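You operate a simulated robot arm through the tools that you are given. There is no shell and no other tool. Be economical: measure what you need, move in short steps, check, and stop when the job is done.

Carry out the task below with a simulated two-armed robot. There is one attempt and no reset: what you move stays moved.

TASK
Hold the caps tray on the worktop of the store rack steady with one hand and put the teal-band large vial in it with the other.

The check looks at the end state, three seconds after you hand in, the way a careful person would. Anything else that was tipped, shoved, dropped, spilled or broken makes it a failure. Lids that push on must go on centred and level and be pressed home; caps that screw on are set level and turned clockwise until they are tight.

THE ROBOT
Two 7-joint arms with two-finger grippers on one trunk, on a base that drives. Base frame: it is fixed to the floor where the robot stands at the start and does not move with it; the origin is under the middle of the robot, x ahead of it, y to its left, z up; the surface under the hand at the start is at about z = 920. Units: mm, degrees, N and s.
The left shoulder is at the start at [60, 123, 945], the right one opposite. With the tool pointing down near the work surface each hand reaches from about 340 to 800 mm from the robot's upright axis, wherever it stands, measured 20 degrees to its own side. Places, roughly: caps tray [500, 2000, 1000]; teal-band large vial (4x4x8 cm) [600, -100, 1600]. Payload 1.47 kg a hand.
The TCP of each hand is the grasp point between the finger pads, 16 mm short of the fingertips. In the tool frame z runs along the fingers and y along their closing line. The gripper opens to 87 mm. The gripper's body begins 55 mm behind the TCP.
Orientation is that of the tool frame in the base frame, as a unit quaternion [w, x, y, z]. With the fingers straight down and closing along the base's y, the tool's x points along the base's -x, its y along +y and its z along -z.

THE INTERFACE
- The arms move only by the tool drive_tool. It takes "left_motion", "right_motion" or both (then of equal length, played together; a hand with none holds still); each is a list of rows, each an object (a shift or turn left out is 0, a gripper value left out holds the last) with "delta_pos": the shift along the tool's x, y, z in mm, a list of three; "delta_rot": the turn, a rotation vector about the tool's x, y, z in degrees, a list of three; "fingers": the gripper command, from -1 (shut) to 1 (fully open), values between in proportion. In form: [{"delta_pos": [x, y, z], "delta_rot": [rx, ry, rz], "fingers": fingers}, ...]. A call has 1 to 12 rows; each row shifts and turns the commanded pose from where the row before left it, along the tool's axes as they then stand. Each row takes 0.2 s and may step no farther than 50 mm and 8.6 degrees from the row before; otherwise, or with a gripper value out of range, the whole call is refused. A pose out of reach is approached as far as the arm can. The call stops where the force on the tool passes 40 N (or 10 N more than at its start, if that is more) or the arm is blocked; 0.2 s more then pass. The fingers move at their own pace (about 153 mm/s each) and stop on an object; they squeeze with about 28 N. The grip force told is the motor's: it shows also when the fingers shut on nothing. Time passes only in rows, and 0.2 s behind the last, so rows that do not move let the fingers close. The reply holds the time, the measured pose of the TCP, the force on the tool along the base axes, the opening and the grip force, in the units named above and with some noise, with the torque about the TCP (base axes, N m) and any sound that the robot's microphone picked up.
- Cameras (640 x 400 px; columns grow to the right, rows downward): "scene" is now at [98.5, -26, 1537.5]; the picture's right is [-0.28, -0.96, 0.00], its down [-0.36, 0.10, -0.93] and it looks along [0.89, -0.26, -0.38] (base axes); focal length 214 px, centre (320, 200). "left" rides on the left gripper at [73, -12, -90] in its tool frame; the picture's right is [0.16, 0.99, 0.00], its down [-0.72, 0.12, -0.68] and it looks along [-0.67, 0.11, 0.73] (tool axes); focal length 247 px, centre (320, 200). "right" rides on the right gripper at [73, 12, -90] in its tool frame; the picture's right is [-0.16, 0.99, 0.00], its down [-0.72, -0.12, -0.68] and it looks along [-0.67, -0.11, 0.73] (tool axes); focal length 247 px, centre (320, 200). There is no depth. A picture from a camera that has moved, and an enlarged one, comes with that camera's place and axes in the base frame and with its lens.
- capture(camera): a new picture of that camera. No time passes.
- raise_lower(by): slides the trunk up (or, below 0, down) by that many mm; the arms and the scene camera ride with it, the base frame stays. It gives what a move gives, with no picture.
- steer(legs): drives the robot by 1 to 6 legs, each [ahead, left, turn to the left] in mm, mm and degrees, along the robot's own axes; the way and the turn of a leg run together, so that a leg with both is an arc; at most 1500 mm and 180 degrees a leg. The arms and the cameras ride along, it lands a little off, and it stops where it bumps. It gives what a move gives.
- aim_head(pan, tilt): turns the head with the scene camera to pan (to the left, within 120 degrees either way) and tilt (down, from -29 to 69), counted from straight ahead of the robot. It gives what a move gives.
- inspect(camera, box): a new picture of the part [left, top, right, bottom] of that camera's present view, enlarged. No time passes.
- sign_off(): hands the job in; it is judged then, once.

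Go step by step. Nothing tells you exact positions but the pictures and the camera data: compare them with the known pose of the tool, close in by small moves and look again before you grip or let go. The budget is 120 turns and 108 pictures, counting those below and the enlarged ones. Unless the task says otherwise, let go and move clear before handing in.

The tools are called after "Emit:" as name(argument=value, ...) on one line, values as JSON. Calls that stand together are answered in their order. drive_tool: Moves the arms, as the interface text tells. Its arguments: {"type":"object","properties":{"left_motion":{"type":"array","items":{"type":"object","properties":{"delta_pos":{"type":"array","items":{"type":"number"}},"delta_rot":{"type":"array","items":{"type":"number"}},"fingers":{"type":"number"}}}},"right_motion":{"type":"array","items":{"type":"object","properties":{"delta_pos":{"type":"array","items":{"type":"number"}},"delta_rot":{"type":"array","items":{"type":"number"}},"fingers":{"type":"number"}}}}},"required":[]} The other tools are called the same way: raise_lower (by) slides the trunk up or down; steer (legs) drives the base; aim_head (pan, tilt) turns the head that bears the scene camera; capture (camera) takes a picture; inspect (camera, box) takes an enlarged picture of a part of a camera's view; sign_off () hands the job in.

At the start:

```text
time_s: 0.0
left_tcp_pos: [458.8, 75.0, 998.8]
left_ee_rot: [0.0, 0.0, 1.0, -0.001]
left_force: [0.4, -0.2, 0.5]
left_torque: [0.0, 0.03, 0.0]
left_gripper_width: 87.2
left_grip_force: 0.1
right_tcp_pos: [464.8, -339.1, 1000.1]
right_ee_rot: [0.0, 0.0, 1.0, 0.0]
right_force: [-0.2, -0.5, 0.7]
right_torque: [0.03, 0.02, 0.02]
right_gripper_width: 87.0
right_grip_force: 0.0
trunk travel left (down, up): [-100.0, 130.0]
robot x, y, heading: [3.6, -0.5, -0.2]
head pan, tilt: [-16.0, 22.1]
```

scene: 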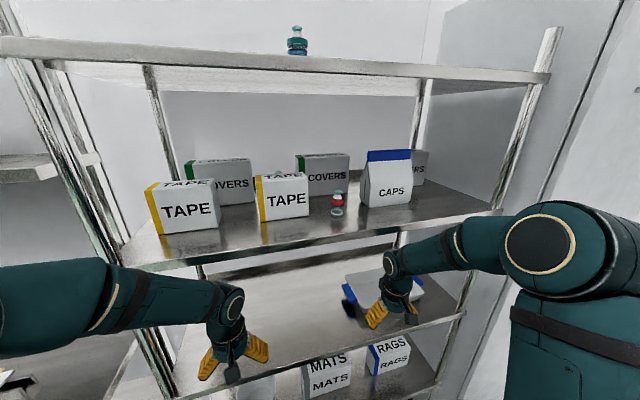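
right: 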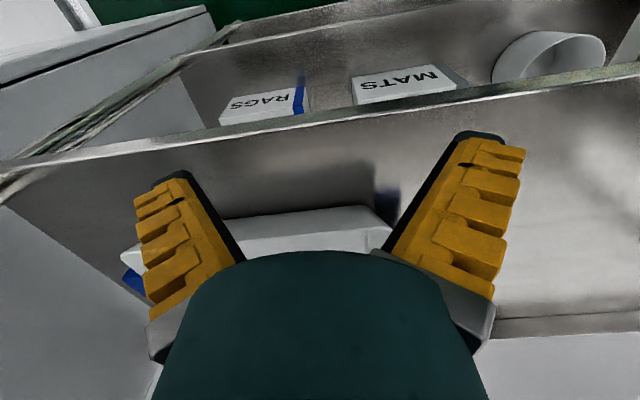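
left: 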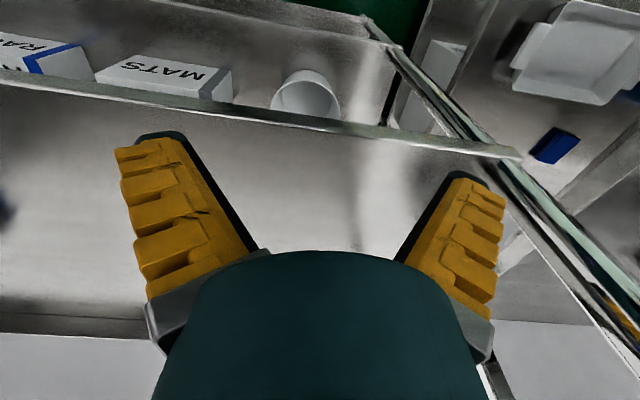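

The teal vial stands on the top shelf ahead, and both hands are low in front of the rack. I'll look more closely at the vial and around to the left for the tray.

Emit:
inspect(camera="scene", box=[220, 0, 380, 100])

Emit:
aim_head(pan=70, tilt=15)

Emit:
capture(camera="scene")

```text
4.00 times, centred on (300, 50) of scene
camera zoom: at [98.5, -26.0, 1537.5], right [-0.28, -0.96, 0.0], down [-0.36, 0.1, -0.93], along [0.89, -0.26, -0.38], focal length 858 px, centre (400, 800)
```

zoom: 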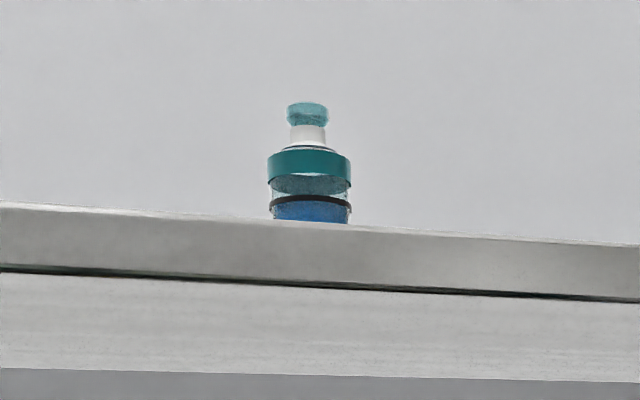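

```text
time_s: 1.6
left_tcp_pos: [457.2, 73.9, 999.5]
left_ee_rot: [-0.001, 0.0, 1.0, 0.001]
left_force: [-0.3, -0.1, 0.1]
left_torque: [-0.03, 0.02, 0.01]
left_gripper_width: 86.8
left_grip_force: 0.0
right_tcp_pos: [463.3, -339.8, 1000.5]
right_ee_rot: [0.0, 0.0, 1.0, 0.001]
right_force: [0.1, -0.1, -0.7]
right_torque: [-0.01, -0.03, 0.0]
right_gripper_width: 87.1
right_grip_force: 0.0
trunk travel left (down, up): [-100.0, 130.0]
robot x, y, heading: [0.2, -2.4, -0.0]
head pan, tilt: [70.0, 15.0]
```

```text
103 pictures are left
camera scene: at [41.3, 87.4, 1549.0], right [0.94, -0.34, 0.0], down [-0.09, -0.24, -0.97], along [0.33, 0.91, -0.26], focal length 214 px, centre (320, 200)
```

scene: 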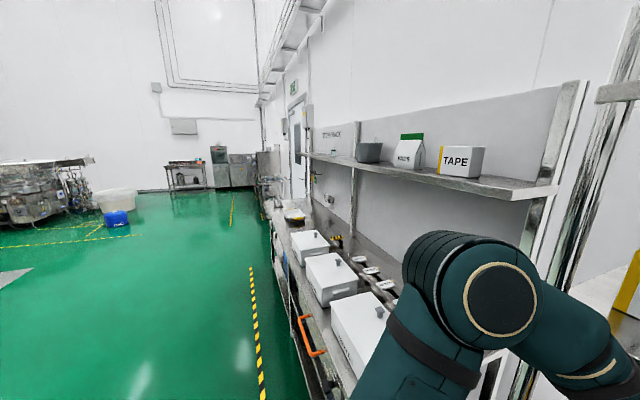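

The vial is capped, with its body at about [579, -120, 1640]. The tray should be at about pixel (297, 210), so I'll zoom in there.

Emit:
inspect(camera="scene", box=[260, 180, 356, 240])

Emit:
aim_head(pan=-10, tilt=-10)

Emit:
raise_lower(by=130)

Emit:
capture(camera="scene")

```text
6.67 times, centred on (308, 210) of scene
camera zoom: at [41.3, 87.4, 1549.0], right [0.94, -0.34, 0.0], down [-0.09, -0.24, -0.97], along [0.33, 0.91, -0.26], focal length 1430 px, centre (400, 133)
```

zoom: 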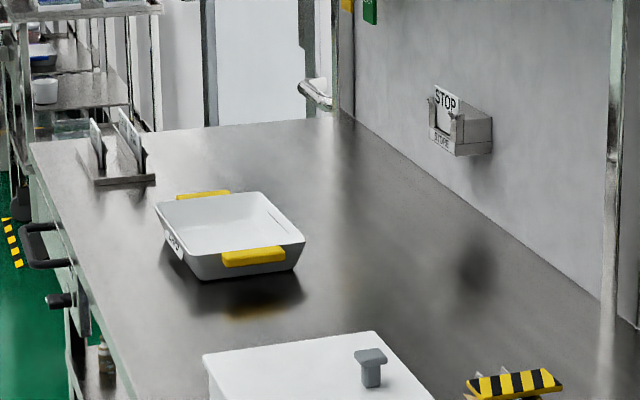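

```text
time_s: 3.1
left_tcp_pos: [459.7, 74.6, 1000.2]
left_ee_rot: [0.0, -0.001, 1.0, -0.001]
left_force: [-0.9, 0.5, -0.5]
left_torque: [0.01, -0.01, -0.05]
left_gripper_width: 87.1
left_grip_force: 0.0
right_tcp_pos: [464.3, -339.7, 999.4]
right_ee_rot: [0.0, 0.0, 1.0, 0.0]
right_force: [-0.4, 1.2, -0.2]
right_torque: [-0.01, -0.01, 0.03]
right_gripper_width: 86.7
right_grip_force: 0.0
trunk travel left (down, up): [-100.0, 130.0]
robot x, y, heading: [-0.3, 0.2, 0.2]
head pan, tilt: [-10.0, -10.0]
```

```text
time_s: 4.4
left_tcp_pos: [410.2, 82.7, 1096.3]
left_ee_rot: [-0.048, 0.018, 0.999, 0.015]
left_force: [0.0, 1.2, 0.5]
left_torque: [-0.12, 0.0, 0.02]
left_gripper_width: 86.8
left_grip_force: 0.0
right_tcp_pos: [402.4, -315.6, 1083.8]
right_ee_rot: [-0.072, -0.011, 0.997, 0.017]
right_force: [0.1, 1.7, 0.9]
right_torque: [-0.07, -0.06, 0.03]
right_gripper_width: 86.8
right_grip_force: 0.1
trunk travel left (down, up): [-214.0, 16.0]
robot x, y, heading: [0.6, -1.2, -0.3]
head pan, tilt: [-10.0, -10.0]
stopped: the force on the tool passed its limit at 69 N (the readings are from after the stop); the commanded pose is now the measured one
```

```text
101 pictures are left
camera scene: at [85.9, -8.8, 1707.6], right [-0.17, -0.98, 0.0], down [0.17, -0.03, -0.98], along [0.97, -0.17, 0.18], focal length 214 px, centre (320, 200)
```

scene: 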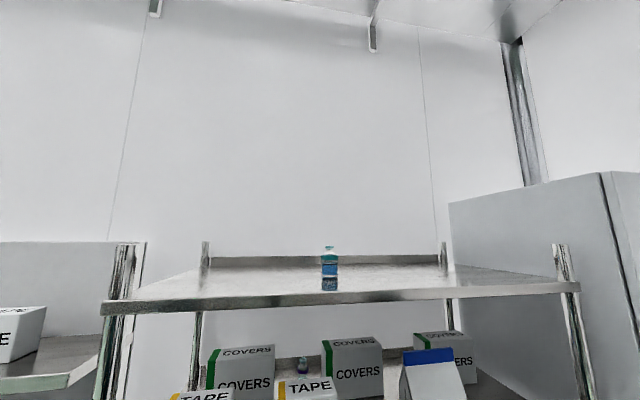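

The hands touched the shelf above while the trunk rose, but the items still look in place. I'll zoom on the vial, back the robot out, and then look again.

Emit:
inspect(camera="scene", box=[280, 230, 376, 290])

Emit:
drive_tool(left_motion=[{"delta_pos": [0, 0, 15]}], right_motion=[{"delta_pos": [0, 0, 15]}])

Emit:
steer(legs=[[-250, 0, 0]])

Emit:
aim_head(pan=0, tilt=20)

Emit:
capture(camera="scene")

```text
6.67 times, centred on (328, 260) of scene
camera zoom: at [85.9, -8.8, 1707.6], right [-0.17, -0.98, 0.0], down [0.17, -0.03, -0.98], along [0.97, -0.17, 0.18], focal length 1430 px, centre (267, -200)
```

zoom: 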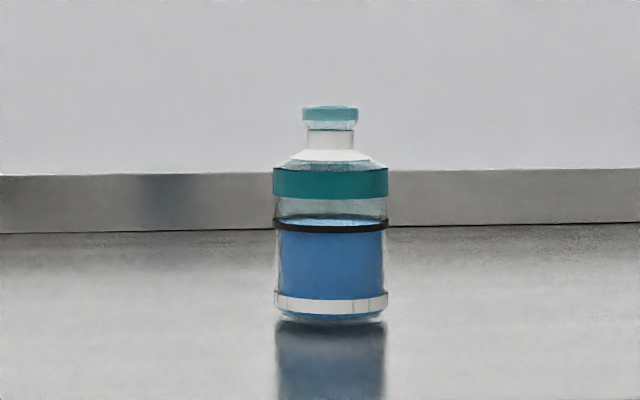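

```text
time_s: 4.8
left_tcp_pos: [413.5, 77.1, 1076.5]
left_ee_rot: [-0.049, 0.019, 0.998, 0.018]
left_force: [-0.8, 0.6, 0.7]
left_torque: [-0.04, 0.02, -0.01]
left_gripper_width: 87.0
left_grip_force: 0.1
right_tcp_pos: [405.2, -320.1, 1061.8]
right_ee_rot: [-0.074, -0.01, 0.997, 0.02]
right_force: [0.1, -0.4, 0.5]
right_torque: [0.02, 0.01, 0.05]
right_gripper_width: 87.0
right_grip_force: 0.1
trunk travel left (down, up): [-214.0, 16.0]
robot x, y, heading: [1.3, 1.2, -0.1]
head pan, tilt: [-10.0, -10.0]
```

```text
time_s: 6.6
left_tcp_pos: [162.2, 79.8, 1075.9]
left_ee_rot: [-0.047, 0.019, 0.999, 0.017]
left_force: [-0.4, 0.7, 0.0]
left_torque: [0.0, -0.04, -0.01]
left_gripper_width: 87.0
left_grip_force: 0.1
right_tcp_pos: [153.7, -318.9, 1062.5]
right_ee_rot: [-0.073, -0.013, 0.997, 0.019]
right_force: [-0.7, -0.3, 0.3]
right_torque: [-0.01, -0.02, 0.01]
right_gripper_width: 87.0
right_grip_force: 0.0
trunk travel left (down, up): [-214.0, 16.0]
robot x, y, heading: [-254.9, 2.9, -0.3]
head pan, tilt: [-10.0, -10.0]
```

```text
time_s: 7.6
left_tcp_pos: [161.6, 80.6, 1075.2]
left_ee_rot: [-0.049, 0.019, 0.998, 0.016]
left_force: [0.1, 0.4, -1.4]
left_torque: [0.01, -0.02, 0.01]
left_gripper_width: 87.0
left_grip_force: 0.1
right_tcp_pos: [153.9, -317.3, 1062.0]
right_ee_rot: [-0.074, -0.011, 0.997, 0.02]
right_force: [-0.1, -0.2, 0.4]
right_torque: [0.02, -0.02, 0.02]
right_gripper_width: 87.0
right_grip_force: 0.2
trunk travel left (down, up): [-214.0, 16.0]
robot x, y, heading: [-251.7, -5.2, -0.1]
head pan, tilt: [0.0, 20.0]
```

```text
99 pictures are left
camera scene: at [-148.6, -0.5, 1655.3], right [0.0, -1.0, 0.0], down [-0.34, 0.0, -0.94], along [0.94, 0.0, -0.34], focal length 214 px, centre (320, 200)
```

scene: 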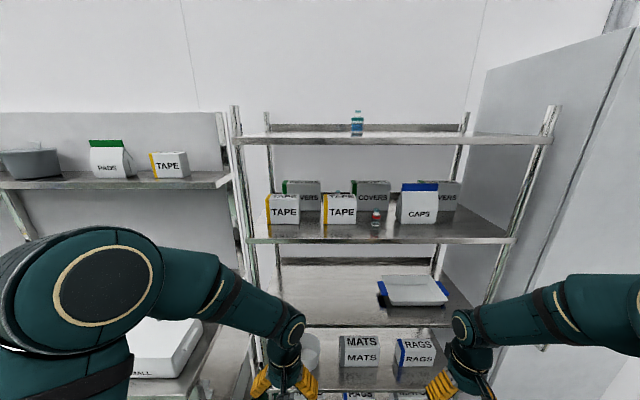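

The vial is at about [600, -122, 1616] at its base, with the shelf front edge near x≈450. Clear of the rack, I'll pitch the right hand forward and lift it, and pull the left hand back.

Emit:
drive_tool(right_motion=[{"delta_pos": [-5.6, 0, -46.2], "delta_rot": [0, -8, 0]}, {"delta_pos": [-12, 0, -45], "delta_rot": [0, -8, 0]}, {"delta_pos": [-18.1, 0, -42.9], "delta_rot": [0, -8, 0]}, {"delta_pos": [-23.9, 0, -39.9], "delta_rot": [0, -8, 0]}, {"delta_pos": [-29.3, 0, -36.2], "delta_rot": [0, -8, 0]}, {"delta_pos": [-34, 0, -31.8], "delta_rot": [0, -8, 0]}, {"delta_pos": [-38.1, 0, -26.8], "delta_rot": [0, -8, 0]}, {"delta_pos": [-41.5, 0, -21.2], "delta_rot": [0, -8, 0]}, {"delta_pos": [-37.3, 0, -25.2]}, {"delta_pos": [-37.3, 0, -25.2]}, {"delta_pos": [-37.3, 0, -25.2]}, {"delta_pos": [-37.3, 0, -25.2]}], left_motion=[{"delta_pos": [10, 15, 0]}, {"delta_pos": [10, 15, 0]}, {"delta_pos": [10, 15, 0]}, {"delta_pos": [10, 15, 0]}, {"delta_pos": [10, 15, 0]}, {"delta_pos": [10, 15, 0]}, {"delta_pos": [10, 15, 0]}, {"delta_pos": [10, 15, 0]}, {}, {}, {}, {}])

Emit:
capture(camera="scene")

```text
time_s: 10.2
left_tcp_pos: [87.7, 202.5, 1088.7]
left_ee_rot: [-0.048, 0.019, 0.999, 0.017]
left_force: [0.3, 0.2, -0.1]
left_torque: [0.03, 0.02, 0.03]
left_gripper_width: 86.8
left_grip_force: 0.0
right_tcp_pos: [255.6, -338.7, 1601.2]
right_ee_rot: [0.466, 0.0, 0.884, 0.023]
right_force: [0.9, -0.5, -0.5]
right_torque: [0.02, -0.01, 0.0]
right_gripper_width: 86.8
right_grip_force: 0.1
trunk travel left (down, up): [-214.0, 16.0]
robot x, y, heading: [-248.5, -1.7, 0.1]
head pan, tilt: [0.0, 20.0]
```

```text
98 pictures are left
camera scene: at [-148.0, -0.2, 1655.2], right [0.0, -1.0, 0.0], down [-0.34, 0.0, -0.94], along [0.94, 0.0, -0.34], focal length 214 px, centre (320, 200)
```

scene: 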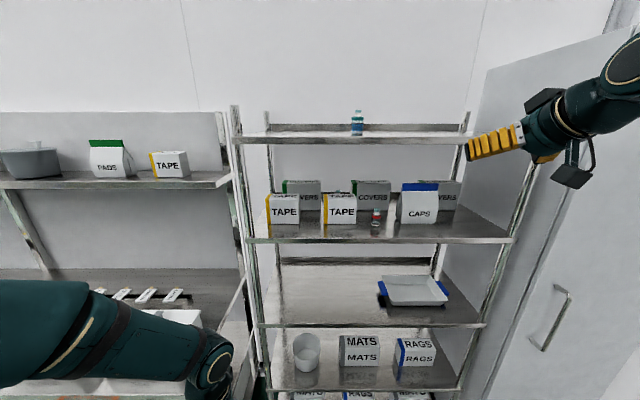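

The right hand got up there easily. Now I'll pitch it to 45° so its under-slung camera clears the shelf, move it level with the vial in y, and raise it further.

Emit:
raise_lower(by=15)

Emit:
drive_tool(right_motion=[{"delta_pos": [0, 36, 0], "delta_rot": [0, 5.3, 0]}, {"delta_pos": [0, 36, 0], "delta_rot": [0, 5.3, 0]}, {"delta_pos": [-12, 36, -12]}, {"delta_pos": [-12, 36, -12]}, {"delta_pos": [-12, 36, -12]}, {"delta_pos": [0, 36, 0]}, {}])

Emit:
capture(camera="scene")

Emit:
capture(camera="right")

```text
time_s: 10.8
left_tcp_pos: [87.6, 202.1, 1104.1]
left_ee_rot: [-0.049, 0.018, 0.998, 0.017]
left_force: [0.0, 0.4, -0.6]
left_torque: [0.02, 0.0, 0.01]
left_gripper_width: 87.0
left_grip_force: 0.0
right_tcp_pos: [254.1, -339.2, 1616.7]
right_ee_rot: [0.466, 0.001, 0.884, 0.023]
right_force: [-0.3, -0.6, 0.0]
right_torque: [0.03, 0.03, -0.02]
right_gripper_width: 86.9
right_grip_force: 0.0
trunk travel left (down, up): [-229.0, 1.0]
robot x, y, heading: [-252.2, 1.9, 0.0]
head pan, tilt: [0.0, 20.0]
```

```text
time_s: 12.4
left_tcp_pos: [87.1, 201.2, 1102.1]
left_ee_rot: [-0.049, 0.019, 0.998, 0.018]
left_force: [-0.2, -0.8, 0.0]
left_torque: [0.03, 0.0, -0.01]
left_gripper_width: 87.3
left_grip_force: 0.0
right_tcp_pos: [249.6, -124.4, 1675.7]
right_ee_rot: [0.382, -0.001, 0.924, 0.022]
right_force: [0.0, -1.0, 0.4]
right_torque: [-0.01, 0.0, 0.05]
right_gripper_width: 87.1
right_grip_force: 0.2
trunk travel left (down, up): [-229.0, 1.0]
robot x, y, heading: [-251.4, -3.3, -0.0]
head pan, tilt: [0.0, 20.0]
```

```text
97 pictures are left
camera scene: at [-148.4, -1.6, 1670.2], right [0.0, -1.0, 0.0], down [-0.34, 0.0, -0.94], along [0.94, 0.0, -0.34], focal length 214 px, centre (320, 200)
```

scene: 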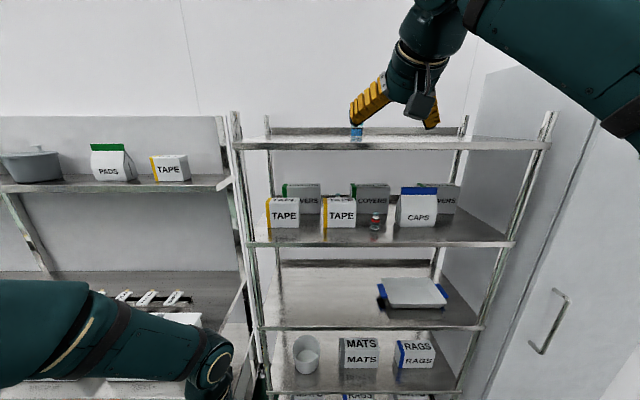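

```text
96 pictures are left
camera right: at [135.7, -115.6, 1688.3], right [0.09, 0.98, 0.15], down [0.03, -0.16, 0.99], along [0.99, -0.09, -0.05], focal length 247 px, centre (320, 200)
```

right: 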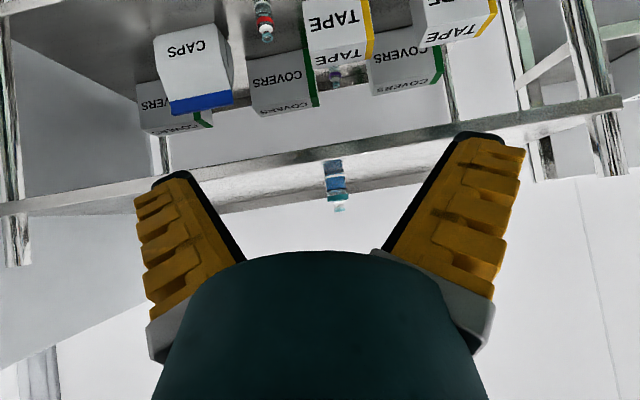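

The fingers line up with the vial in y. I'll level the closing line, tuck the left arm out to the side, then drive forward partway.

Emit:
drive_tool(right_motion=[{"delta_rot": [2.4, 0, -0.9]}, {}, {}, {}, {}, {}, {}], left_motion=[{"delta_pos": [28, 36, -8]}, {"delta_pos": [28, 36, -8]}, {"delta_pos": [28, 36, -8]}, {"delta_pos": [28, 36, -8]}, {"delta_pos": [28, 36, -8]}, {"delta_pos": [28, 36, -8]}, {}])

Emit:
steer(legs=[[180, 0, 0]])

Emit:
capture(camera="right")

Emit:
capture(camera="scene")

```text
time_s: 14.0
left_tcp_pos: [-66.8, 422.3, 1175.1]
left_ee_rot: [-0.049, 0.019, 0.999, 0.016]
left_force: [0.1, 0.5, 0.1]
left_torque: [-0.03, 0.0, -0.02]
left_gripper_width: 86.9
left_grip_force: 0.0
right_tcp_pos: [251.9, -124.6, 1675.4]
right_ee_rot: [0.382, -0.001, 0.924, 0.0]
right_force: [-0.1, -1.4, -1.0]
right_torque: [0.0, -0.05, -0.01]
right_gripper_width: 87.3
right_grip_force: 0.0
trunk travel left (down, up): [-229.0, 1.0]
robot x, y, heading: [-251.4, -1.4, 0.1]
head pan, tilt: [0.0, 20.0]
```

```text
time_s: 15.5
left_tcp_pos: [112.7, 423.6, 1173.6]
left_ee_rot: [-0.049, 0.019, 0.998, 0.017]
left_force: [0.0, 0.0, 0.0]
left_torque: [0.02, -0.03, -0.01]
left_gripper_width: 86.9
left_grip_force: 0.1
right_tcp_pos: [431.1, -122.4, 1676.6]
right_ee_rot: [0.382, -0.002, 0.924, 0.001]
right_force: [-0.1, -0.1, -0.8]
right_torque: [0.02, 0.02, -0.01]
right_gripper_width: 87.0
right_grip_force: 0.1
trunk travel left (down, up): [-229.0, 1.0]
robot x, y, heading: [-69.7, -2.2, 0.0]
head pan, tilt: [0.0, 20.0]
```

```text
95 pictures are left
camera right: at [317.1, -111.7, 1687.7], right [0.11, 0.99, 0.11], down [0.03, -0.12, 0.99], along [0.99, -0.1, -0.04], focal length 247 px, centre (320, 200)
```

right: 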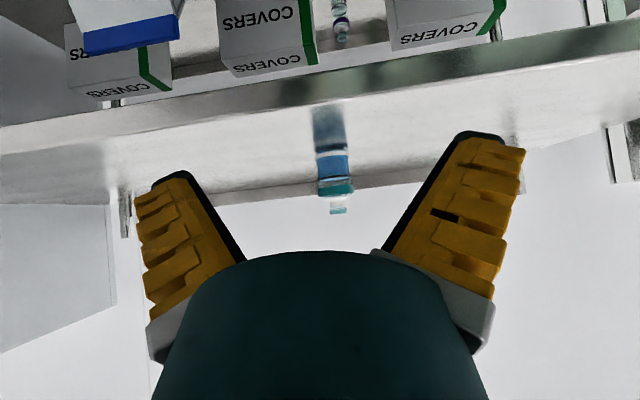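

```text
94 pictures are left
camera scene: at [32.7, -0.3, 1670.2], right [0.0, -1.0, 0.0], down [-0.34, 0.0, -0.94], along [0.94, 0.0, -0.34], focal length 214 px, centre (320, 200)
```

scene: 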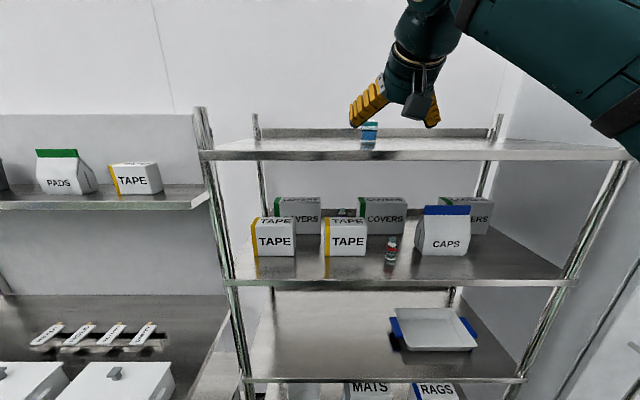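

The shelf front edge is near x=465 and the vial near [595, -121]. I'll drive another 100 mm forward at this height, with the fingers still above and in front of the vial, and check.

Emit:
steer(legs=[[95, 0, 0]])

Emit:
capture(camera="right")

Emit:
capture(camera="scene")

```text
time_s: 16.6
left_tcp_pos: [208.1, 422.9, 1174.9]
left_ee_rot: [-0.049, 0.017, 0.999, 0.016]
left_force: [0.3, -0.1, 0.1]
left_torque: [0.01, 0.01, -0.01]
left_gripper_width: 87.1
left_grip_force: 0.1
right_tcp_pos: [526.8, -124.3, 1676.0]
right_ee_rot: [0.382, -0.001, 0.924, 0.001]
right_force: [0.2, -0.2, 0.5]
right_torque: [0.01, -0.01, 0.01]
right_gripper_width: 87.3
right_grip_force: 0.1
trunk travel left (down, up): [-229.0, 1.0]
robot x, y, heading: [26.7, 2.9, 0.3]
head pan, tilt: [0.0, 20.0]
```

```text
93 pictures are left
camera right: at [412.4, -111.1, 1687.8], right [0.11, 0.99, 0.11], down [0.03, -0.12, 0.99], along [0.99, -0.1, -0.04], focal length 247 px, centre (320, 200)
```

right: 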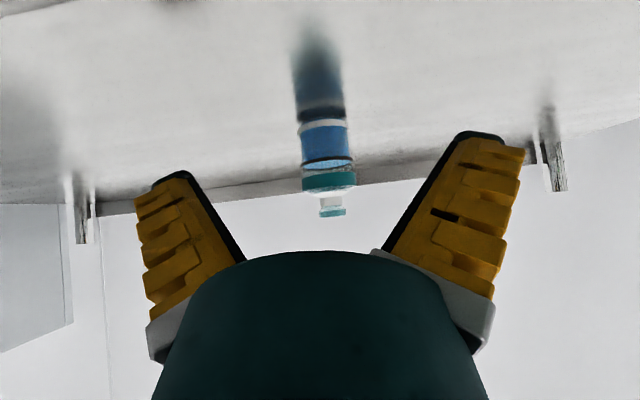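

```text
92 pictures are left
camera scene: at [128.0, 0.0, 1670.2], right [0.0, -1.0, 0.0], down [-0.34, 0.0, -0.94], along [0.94, 0.0, -0.34], focal length 214 px, centre (320, 200)
```

scene: 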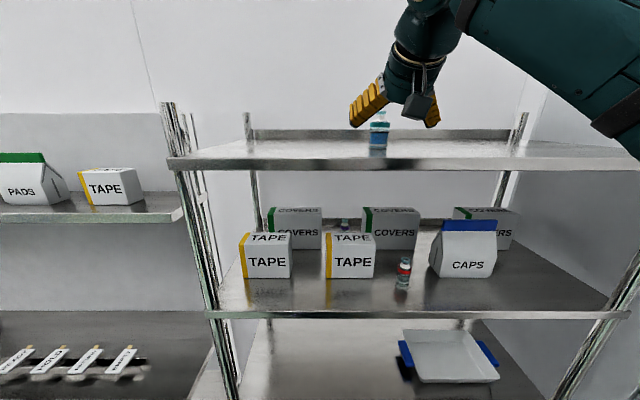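

The vial sits about 71 mm ahead of the TCP and 3 mm left. I'll advance the arm, then lower about 20 mm.

Emit:
drive_tool(right_motion=[{"delta_pos": [-12.4, 1.5, 12.4]}, {"delta_pos": [-12.4, 1.5, 12.4]}, {"delta_pos": [-12.4, 0, 12.4]}, {"delta_pos": [-12.4, 0, 12.4]}, {"delta_pos": [6, 0, 6]}, {"delta_pos": [7, 0, 7]}, {}])

Emit:
capture(camera="right")

Emit:
capture(camera="scene")

```text
time_s: 18.2
left_tcp_pos: [208.2, 424.9, 1174.4]
left_ee_rot: [-0.048, 0.018, 0.999, 0.016]
left_force: [-0.3, 0.5, -0.2]
left_torque: [-0.03, 0.0, 0.04]
left_gripper_width: 86.8
left_grip_force: 0.0
right_tcp_pos: [595.9, -119.3, 1657.9]
right_ee_rot: [0.382, -0.002, 0.924, 0.001]
right_force: [0.2, -0.3, 0.0]
right_torque: [-0.02, -0.01, -0.01]
right_gripper_width: 86.8
right_grip_force: 0.0
trunk travel left (down, up): [-229.0, 1.0]
robot x, y, heading: [25.4, 1.2, 0.0]
head pan, tilt: [0.0, 20.0]
```

```text
91 pictures are left
camera right: at [482.3, -107.2, 1669.7], right [0.11, 0.99, 0.11], down [0.03, -0.12, 0.99], along [0.99, -0.1, -0.04], focal length 247 px, centre (320, 200)
```

right: 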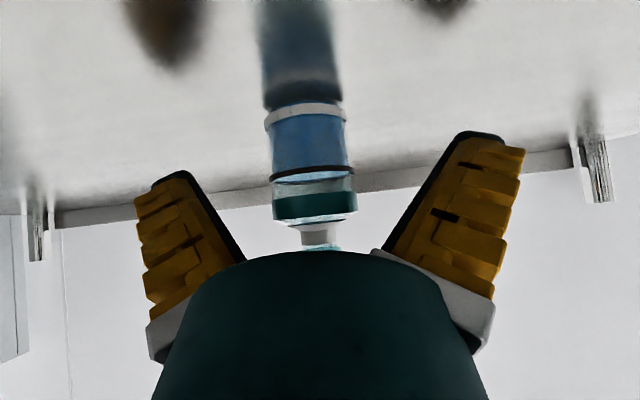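

```text
90 pictures are left
camera scene: at [127.5, 0.1, 1670.2], right [0.0, -1.0, 0.0], down [-0.34, 0.0, -0.94], along [0.94, 0.0, -0.34], focal length 214 px, centre (320, 200)
```

scene: 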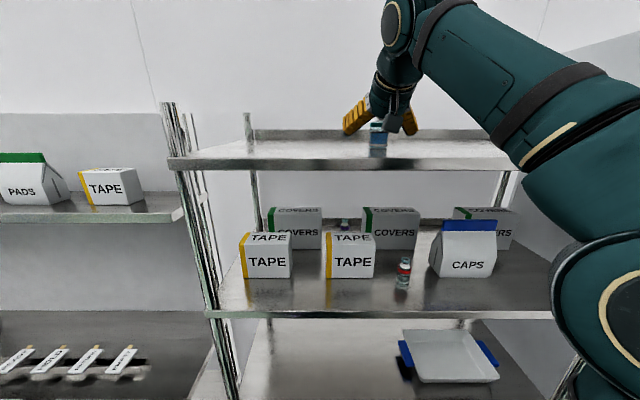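

The vial is between the fingers, about 4 mm ahead and 2 mm right. I'll nudge there, lower 6 mm and close.

Emit:
drive_tool(right_motion=[{"delta_pos": [1.4, -2, 7.1]}, {}, {"fingers": -1}, {"fingers": -1}, {"fingers": -1}, {"fingers": -1}])

Emit:
capture(camera="right")

```text
time_s: 19.6
left_tcp_pos: [208.6, 424.3, 1174.1]
left_ee_rot: [-0.049, 0.017, 0.999, 0.016]
left_force: [-0.8, -0.3, -0.8]
left_torque: [0.0, -0.02, -0.02]
left_gripper_width: 87.0
left_grip_force: 0.0
right_tcp_pos: [600.3, -121.4, 1651.2]
right_ee_rot: [0.383, -0.002, 0.924, 0.001]
right_force: [0.2, -0.5, 6.1]
right_torque: [-0.07, 0.04, 0.06]
right_gripper_width: 33.7
right_grip_force: 28.0
trunk travel left (down, up): [-229.0, 1.0]
robot x, y, heading: [26.6, 0.2, 0.2]
head pan, tilt: [0.0, 20.0]
```

```text
89 pictures are left
camera right: at [485.6, -109.7, 1664.2], right [0.11, 0.99, 0.11], down [0.03, -0.12, 0.99], along [0.99, -0.1, -0.04], focal length 247 px, centre (320, 200)
```

right: 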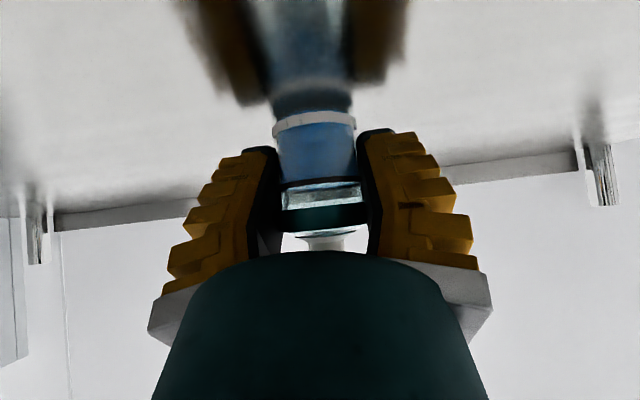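

Gripped at 33.7 mm. Now I'll lift straight up and check that it holds.

Emit:
drive_tool(right_motion=[{"delta_pos": [-7, 0, -7]}, {"delta_pos": [-14.1, 0, -14.1]}, {"delta_pos": [-14.1, 0, -14.1]}, {}])

Emit:
capture(camera="right")

```text
time_s: 20.6
left_tcp_pos: [208.2, 424.3, 1174.3]
left_ee_rot: [-0.048, 0.017, 0.999, 0.017]
left_force: [-0.2, -0.9, 0.1]
left_torque: [0.01, 0.0, -0.01]
left_gripper_width: 87.0
left_grip_force: 0.1
right_tcp_pos: [593.4, -119.8, 1686.1]
right_ee_rot: [0.384, -0.002, 0.923, 0.001]
right_force: [-1.7, -1.0, 4.4]
right_torque: [0.01, 0.14, 0.0]
right_gripper_width: 23.2
right_grip_force: 27.9
right hand out of reach, approached as far as the arm can: row 3
trunk travel left (down, up): [-229.0, 1.0]
robot x, y, heading: [22.7, -1.3, 0.0]
head pan, tilt: [0.0, 20.0]
```

```text
88 pictures are left
camera right: at [479.5, -109.0, 1697.6], right [0.11, 0.99, 0.11], down [0.03, -0.12, 0.99], along [0.99, -0.1, -0.04], focal length 247 px, centre (320, 200)
```

right: 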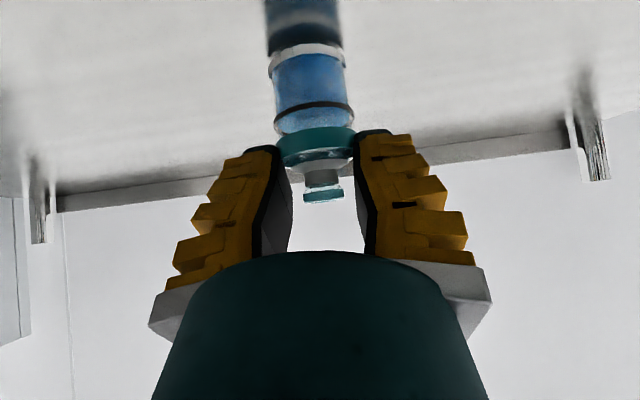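

The hand slipped up on the vial, which is still standing on the shelf. The fingers now pinch its shoulder, so I'll look closely before doing anything.

Emit:
inspect(camera="right", box=[230, 20, 422, 260])

Emit:
inspect(camera="scene", box=[330, 80, 426, 140])

```text
1.67 times, centred on (326, 140) of right
camera zoom: at [479.5, -109.0, 1697.6], right [0.11, 0.99, 0.11], down [0.03, -0.12, 0.99], along [0.99, -0.1, -0.04], focal length 412 px, centre (310, 300)
```

zoom: 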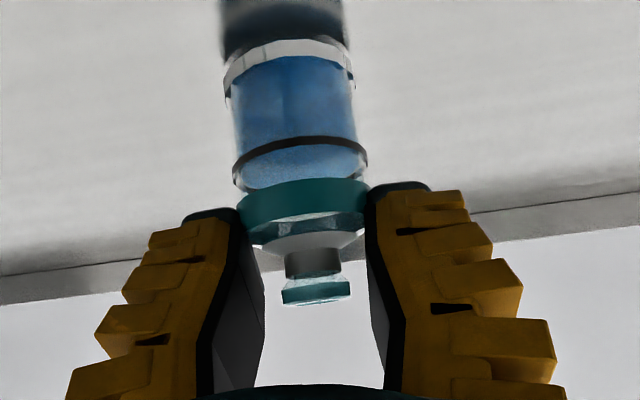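

```text
6.67 times, centred on (378, 110) of scene
camera zoom: at [126.7, 0.2, 1670.3], right [0.0, -1.0, 0.0], down [-0.34, 0.0, -0.94], along [0.94, 0.0, -0.34], focal length 1430 px, centre (-67, 800)
```

zoom: 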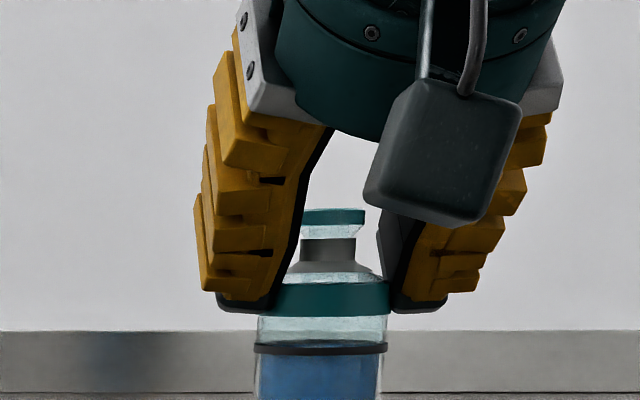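

The fingers flare outward toward the tips, so pinching at a 45° tilt slid up off the band. I'll open, withdraw, and try turning the hand over (camera on top) so I can grip horizontally.

Emit:
drive_tool(right_motion=[{"fingers": -0.1}, {"fingers": 0.3}, {"fingers": 1}, {"fingers": 1}])

Emit:
capture(camera="right")

```text
time_s: 21.6
left_tcp_pos: [207.7, 423.2, 1174.7]
left_ee_rot: [-0.049, 0.017, 0.999, 0.016]
left_force: [-0.3, 0.4, -0.4]
left_torque: [0.0, 0.0, 0.0]
left_gripper_width: 86.9
left_grip_force: 0.1
right_tcp_pos: [593.5, -120.7, 1685.4]
right_ee_rot: [0.383, -0.001, 0.924, 0.0]
right_force: [-0.1, -0.5, 0.6]
right_torque: [0.0, 0.02, -0.01]
right_gripper_width: 86.7
right_grip_force: 0.0
trunk travel left (down, up): [-229.0, 1.0]
robot x, y, heading: [22.7, -1.9, 0.5]
head pan, tilt: [0.0, 20.0]
```

```text
85 pictures are left
camera right: at [480.6, -108.7, 1696.9], right [0.11, 0.99, 0.11], down [0.03, -0.12, 0.99], along [0.99, -0.1, -0.04], focal length 247 px, centre (320, 200)
```

right: 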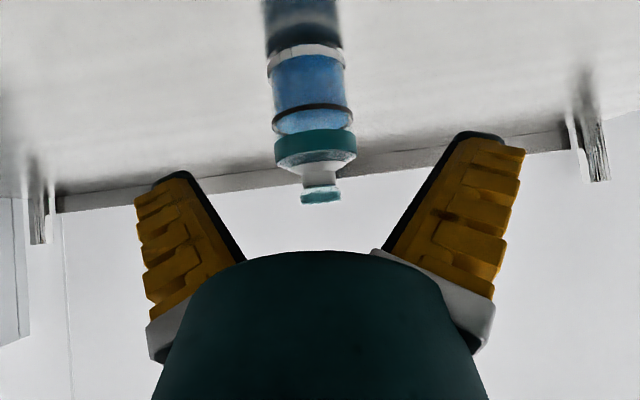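

The vial is still upright. I'll back the base off and test the wrist roll.

Emit:
steer(legs=[[-260, 0, 0]])

Emit:
drive_tool(right_motion=[{"delta_rot": [0, 0, 8.5]}, {"delta_rot": [0, 0, 8.5]}, {"delta_rot": [0, 0, 8.5]}, {"delta_rot": [0, 0, 8.5]}, {"delta_rot": [0, 0, 8.5]}, {"delta_rot": [0, 0, 8.5]}, {"delta_rot": [0, 0, 8.5]}, {"delta_rot": [0, 0, 8.5]}, {"delta_rot": [0, 0, 8.5]}, {"delta_rot": [0, 0, 8.5]}, {"delta_rot": [0, 0, 5]}, {}])

```text
time_s: 23.5
left_tcp_pos: [-48.8, 423.1, 1175.7]
left_ee_rot: [-0.049, 0.02, 0.998, 0.017]
left_force: [0.4, 0.7, 1.0]
left_torque: [0.02, -0.01, -0.01]
left_gripper_width: 86.8
left_grip_force: 0.0
right_tcp_pos: [335.1, -121.6, 1685.4]
right_ee_rot: [0.382, -0.001, 0.924, 0.0]
right_force: [0.9, 0.2, 0.1]
right_torque: [-0.03, -0.01, 0.0]
right_gripper_width: 87.1
right_grip_force: 0.0
trunk travel left (down, up): [-229.0, 1.0]
robot x, y, heading: [-236.1, 1.9, 0.1]
head pan, tilt: [0.0, 20.0]
```

```text
time_s: 26.1
left_tcp_pos: [-48.8, 421.7, 1173.7]
left_ee_rot: [-0.048, 0.019, 0.999, 0.018]
left_force: [0.0, -0.8, 0.5]
left_torque: [0.02, 0.02, -0.05]
left_gripper_width: 86.9
left_grip_force: 0.0
right_tcp_pos: [335.2, -122.1, 1685.2]
right_ee_rot: [0.271, 0.654, 0.653, 0.271]
right_force: [-0.4, 0.5, 0.0]
right_torque: [0.02, -0.01, 0.02]
right_gripper_width: 87.0
right_grip_force: 0.0
trunk travel left (down, up): [-229.0, 1.0]
robot x, y, heading: [-232.6, 4.1, -0.1]
head pan, tilt: [0.0, 20.0]
```

Emit:
drive_tool(right_motion=[{"delta_rot": [0, 0, 8.5]}, {"delta_rot": [0, 0, 8.5]}, {"delta_rot": [0, 0, 8.5]}, {"delta_rot": [0, 0, 8.5]}, {"delta_rot": [0, 0, 8.5]}, {"delta_rot": [0, 0, 8.5]}, {"delta_rot": [0, 0, 8.5]}, {"delta_rot": [0, 0, 8.5]}, {"delta_rot": [0, 0, 8.5]}, {"delta_rot": [0, 0, 8.5]}, {"delta_rot": [0, 0, 5]}, {}])

Emit:
capture(camera="scene")

```text
time_s: 28.7
left_tcp_pos: [-52.0, 422.2, 1175.0]
left_ee_rot: [-0.048, 0.019, 0.999, 0.017]
left_force: [-0.3, 0.8, 0.2]
left_torque: [-0.01, -0.03, -0.01]
left_gripper_width: 87.1
left_grip_force: 0.1
right_tcp_pos: [334.4, -124.0, 1682.7]
right_ee_rot: [-0.006, 0.926, 0.011, 0.379]
right_force: [-1.7, -2.8, 3.5]
right_torque: [0.19, -0.02, 0.14]
right_gripper_width: 87.1
right_grip_force: 0.1
right hand out of reach, approached as far as the arm can: row 11
trunk travel left (down, up): [-229.0, 1.0]
robot x, y, heading: [-238.3, -2.0, 0.2]
head pan, tilt: [0.0, 20.0]
```

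```text
84 pictures are left
camera scene: at [-134.8, -0.4, 1670.5], right [0.0, -1.0, 0.0], down [-0.34, 0.0, -0.94], along [0.94, 0.0, -0.34], focal length 214 px, centre (320, 200)
```

scene: 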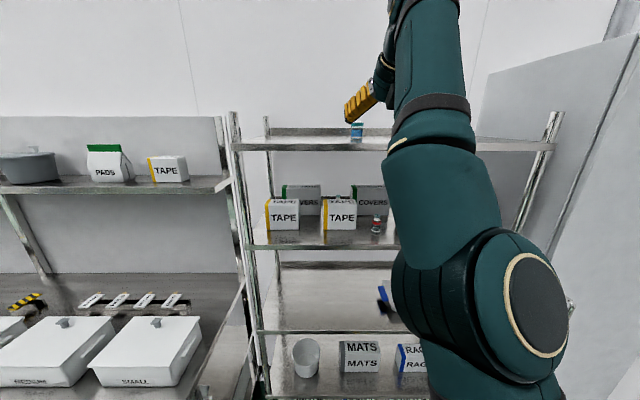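

The flipped pose is reachable. Now I'll pitch the fingers up to about 15° below horizontal.

Emit:
drive_tool(right_motion=[{"delta_rot": [0, 7.5, 0]}, {"delta_rot": [0, 7.5, 0]}, {"delta_rot": [0, 7.5, 0]}, {"delta_rot": [0, 7.5, 0]}, {}])

Emit:
capture(camera="scene")

Emit:
capture(camera="right")

```text
time_s: 29.9
left_tcp_pos: [-48.5, 423.7, 1174.3]
left_ee_rot: [-0.049, 0.019, 0.999, 0.016]
left_force: [0.2, 0.0, 0.5]
left_torque: [-0.02, -0.01, 0.0]
left_gripper_width: 86.9
left_grip_force: 0.1
right_tcp_pos: [337.6, -126.9, 1683.1]
right_ee_rot: [0.001, 0.794, 0.0, 0.608]
right_force: [0.2, 0.0, 0.2]
right_torque: [0.0, 0.01, -0.01]
right_gripper_width: 87.2
right_grip_force: 0.1
trunk travel left (down, up): [-229.0, 1.0]
robot x, y, heading: [-235.6, 0.0, 0.0]
head pan, tilt: [0.0, 20.0]
```

```text
83 pictures are left
camera scene: at [-130.9, -0.6, 1670.2], right [0.0, -1.0, 0.0], down [-0.34, 0.0, -0.94], along [0.94, 0.0, -0.34], focal length 214 px, centre (320, 200)
```

scene: 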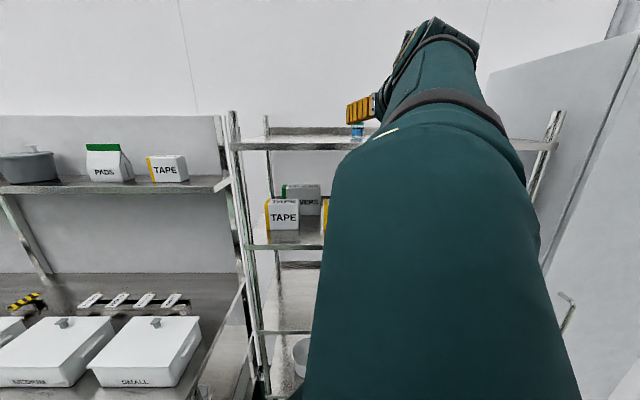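

```text
82 pictures are left
camera right: at [270.0, -138.1, 1776.2], right [-0.04, -0.99, -0.15], down [-0.84, 0.12, -0.52], along [0.53, 0.11, -0.84], focal length 247 px, centre (320, 200)
```

right: 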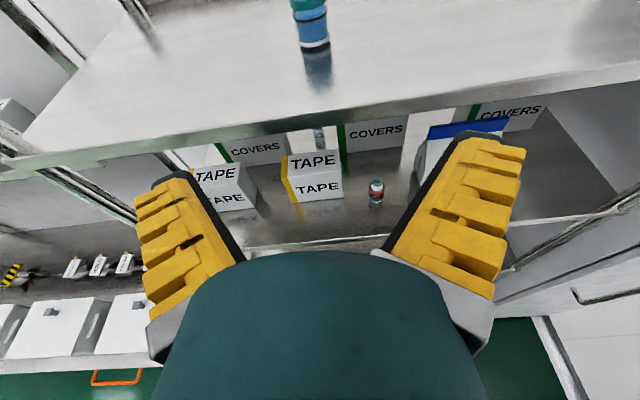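

Good pose. The camera now looks down from above the hand. I'll drive forward 165 mm at this safe height and check.

Emit:
steer(legs=[[165, 0, 0]])

Emit:
capture(camera="right")

Emit:
capture(camera="scene")

```text
time_s: 31.4
left_tcp_pos: [117.5, 422.3, 1174.4]
left_ee_rot: [-0.048, 0.018, 0.999, 0.016]
left_force: [0.8, 0.2, 0.4]
left_torque: [-0.02, 0.02, 0.0]
left_gripper_width: 86.8
left_grip_force: 0.1
right_tcp_pos: [502.6, -127.5, 1682.9]
right_ee_rot: [0.0, 0.794, 0.0, 0.608]
right_force: [0.3, -0.6, -0.2]
right_torque: [-0.01, 0.01, -0.01]
right_gripper_width: 87.2
right_grip_force: 0.1
trunk travel left (down, up): [-229.0, 1.0]
robot x, y, heading: [-70.2, -1.6, -0.0]
head pan, tilt: [0.0, 20.0]
```

```text
81 pictures are left
camera right: at [435.4, -138.3, 1776.5], right [-0.04, -0.99, -0.15], down [-0.84, 0.12, -0.52], along [0.53, 0.11, -0.84], focal length 247 px, centre (320, 200)
```

right: 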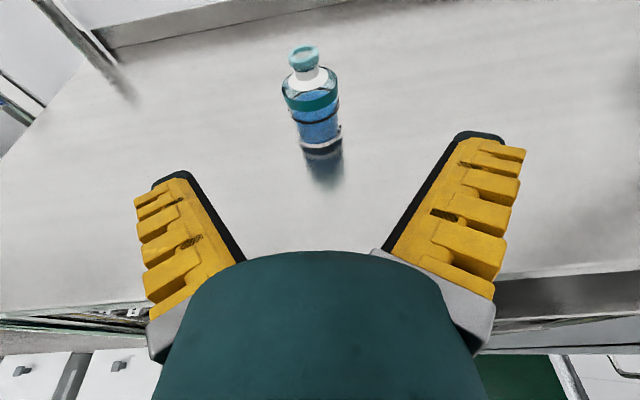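

```text
80 pictures are left
camera scene: at [34.6, -0.6, 1670.2], right [0.0, -1.0, 0.0], down [-0.34, 0.0, -0.94], along [0.94, 0.0, -0.34], focal length 214 px, centre (320, 200)
```

scene: 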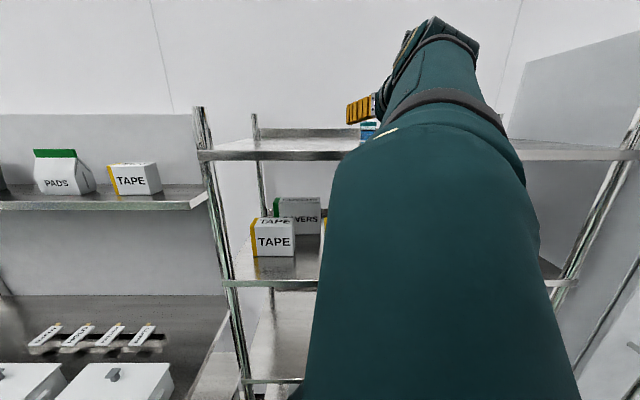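

The vial is at [594, -122], base 1619, top 1697. I'll lower the hand to z≈1652 in front of it and centre in y.

Emit:
drive_tool(right_motion=[{"delta_pos": [-10, -2.5, 2.7]}, {"delta_pos": [-10, -2.5, 2.7]}, {"delta_pos": [-10, 0, 2.7]}, {}])

Emit:
steer(legs=[[55, 0, 0]])

Emit:
capture(camera="right")

```text
time_s: 32.4
left_tcp_pos: [115.7, 422.4, 1173.8]
left_ee_rot: [-0.049, 0.019, 0.998, 0.016]
left_force: [0.1, -0.9, 0.2]
left_torque: [-0.03, 0.01, 0.0]
left_gripper_width: 87.0
left_grip_force: 0.1
right_tcp_pos: [502.3, -121.3, 1651.9]
right_ee_rot: [0.0, 0.793, 0.001, 0.609]
right_force: [0.4, 0.4, -0.3]
right_torque: [0.05, -0.01, 0.01]
right_gripper_width: 86.8
right_grip_force: 0.1
trunk travel left (down, up): [-229.0, 1.0]
robot x, y, heading: [-69.7, 0.3, 0.1]
head pan, tilt: [0.0, 20.0]
```

```text
time_s: 33.4
left_tcp_pos: [165.2, 422.2, 1174.9]
left_ee_rot: [-0.049, 0.021, 0.998, 0.016]
left_force: [0.1, -0.2, 0.0]
left_torque: [0.0, 0.07, -0.01]
left_gripper_width: 87.2
left_grip_force: 0.0
right_tcp_pos: [546.2, -123.1, 1651.2]
right_ee_rot: [-0.001, 0.797, 0.002, 0.604]
right_force: [-0.1, -0.6, -0.6]
right_torque: [0.04, -0.01, -0.05]
right_gripper_width: 87.3
right_grip_force: 0.1
trunk travel left (down, up): [-229.0, 1.0]
robot x, y, heading: [-21.6, -2.7, -0.2]
head pan, tilt: [0.0, 20.0]
stopped in leg 1: the force on the tool passed its limit at 161 N (the readings are from after the stop); the commanded pose is now the measured one
```

```text
79 pictures are left
camera right: at [480.6, -133.7, 1745.8], right [-0.04, -0.99, -0.15], down [-0.85, 0.11, -0.51], along [0.52, 0.11, -0.85], focal length 247 px, centre (320, 200)
```

right: 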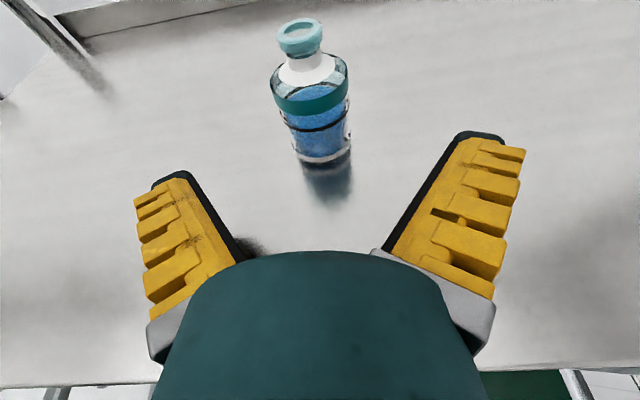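

The wrist bumped the shelf edge; the vial is unmoved. I'll back off a little and raise, then look at the clearance.

Emit:
steer(legs=[[-60, 0, 0]])

Emit:
aim_head(pan=-30, tilt=0)

Emit:
capture(camera="scene")

```text
time_s: 34.3
left_tcp_pos: [104.6, 422.0, 1174.3]
left_ee_rot: [-0.049, 0.02, 0.998, 0.017]
left_force: [-0.5, -0.2, -0.8]
left_torque: [0.02, 0.0, -0.01]
left_gripper_width: 87.1
left_grip_force: 0.1
right_tcp_pos: [484.8, -123.3, 1651.9]
right_ee_rot: [-0.001, 0.797, 0.001, 0.604]
right_force: [-1.8, 0.3, -0.2]
right_torque: [0.0, 0.01, 0.04]
right_gripper_width: 87.1
right_grip_force: 0.0
trunk travel left (down, up): [-229.0, 1.0]
robot x, y, heading: [-77.0, -0.2, -0.2]
head pan, tilt: [0.0, 20.0]
```

```text
time_s: 35.3
left_tcp_pos: [105.3, 422.5, 1174.7]
left_ee_rot: [-0.048, 0.021, 0.998, 0.017]
left_force: [0.2, 0.3, -0.1]
left_torque: [-0.01, 0.01, -0.02]
left_gripper_width: 87.0
left_grip_force: 0.1
right_tcp_pos: [486.6, -122.7, 1650.7]
right_ee_rot: [-0.001, 0.798, 0.001, 0.603]
right_force: [-0.2, 0.4, 0.7]
right_torque: [-0.01, 0.02, -0.02]
right_gripper_width: 87.0
right_grip_force: 0.2
trunk travel left (down, up): [-229.0, 1.0]
robot x, y, heading: [-81.7, 0.9, -0.2]
head pan, tilt: [-30.0, 0.0]
```

```text
78 pictures are left
camera scene: at [7.1, -45.7, 1702.5], right [-0.5, -0.87, 0.0], down [0.0, 0.0, -1.0], along [0.87, -0.5, 0.0], focal length 214 px, centre (320, 200)
```

scene: 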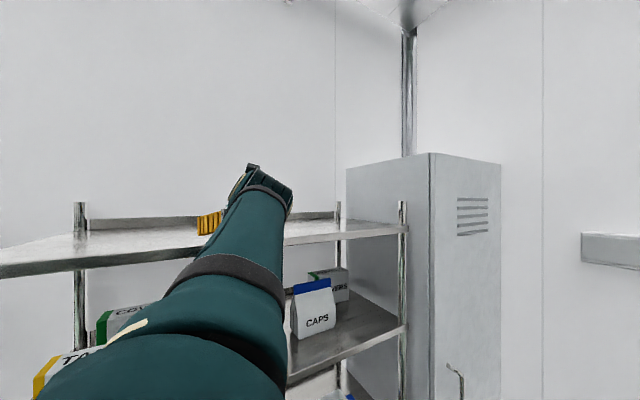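

The forearm comes up steeply from below in this pose, so low pitch isn't possible here. I'll check the finger geometry using the free left hand at about vial width and closed.

Emit:
drive_tool(left_motion=[{"fingers": -0.2}, {"fingers": -0.2}, {"fingers": -0.2}])

Emit:
capture(camera="left")

Emit:
drive_tool(left_motion=[{"fingers": -1}, {"fingers": -1}, {"fingers": -1}])

Emit:
capture(camera="left")

```text
time_s: 36.1
left_tcp_pos: [106.8, 421.8, 1175.1]
left_ee_rot: [-0.049, 0.021, 0.998, 0.017]
left_force: [0.0, 0.1, 0.3]
left_torque: [0.02, -0.01, -0.02]
left_gripper_width: 40.9
left_grip_force: 4.3
right_tcp_pos: [486.9, -122.7, 1652.2]
right_ee_rot: [-0.001, 0.797, 0.001, 0.604]
right_force: [-0.7, 0.0, -0.8]
right_torque: [0.03, 0.04, -0.01]
right_gripper_width: 86.9
right_grip_force: 0.1
trunk travel left (down, up): [-229.0, 1.0]
robot x, y, heading: [-77.7, -4.3, -0.1]
head pan, tilt: [-30.0, 0.0]
```

```text
77 pictures are left
camera left: at [41.5, 411.5, 1270.6], right [-0.11, 0.99, 0.05], down [0.79, 0.06, 0.61], along [0.6, 0.11, -0.79], focal length 247 px, centre (320, 200)
```

left: 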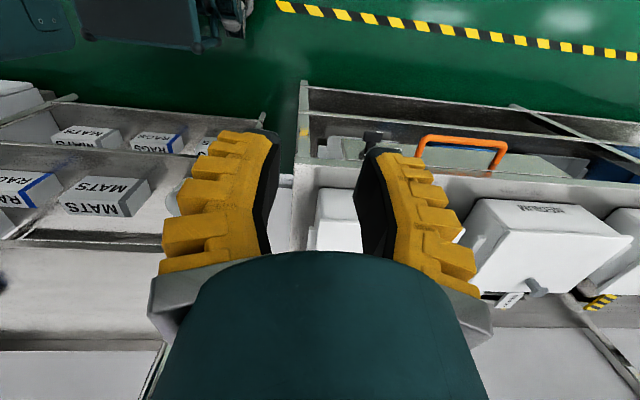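

```text
time_s: 36.9
left_tcp_pos: [105.6, 422.4, 1174.8]
left_ee_rot: [-0.049, 0.021, 0.998, 0.017]
left_force: [0.3, 0.1, 0.3]
left_torque: [-0.01, 0.01, -0.01]
left_gripper_width: 0.1
left_grip_force: 27.8
right_tcp_pos: [488.0, -122.0, 1650.9]
right_ee_rot: [-0.001, 0.797, 0.001, 0.604]
right_force: [0.0, -0.1, -0.1]
right_torque: [0.02, 0.0, 0.0]
right_gripper_width: 86.9
right_grip_force: 0.1
trunk travel left (down, up): [-229.0, 1.0]
robot x, y, heading: [-82.0, 0.3, -0.2]
head pan, tilt: [-30.0, 0.0]
```

```text
76 pictures are left
camera left: at [41.4, 411.5, 1270.6], right [-0.11, 0.99, 0.05], down [0.79, 0.06, 0.61], along [0.6, 0.11, -0.79], focal length 247 px, centre (320, 200)
```

left: 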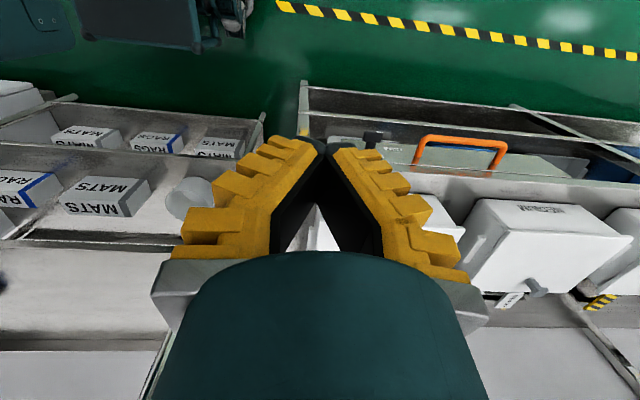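

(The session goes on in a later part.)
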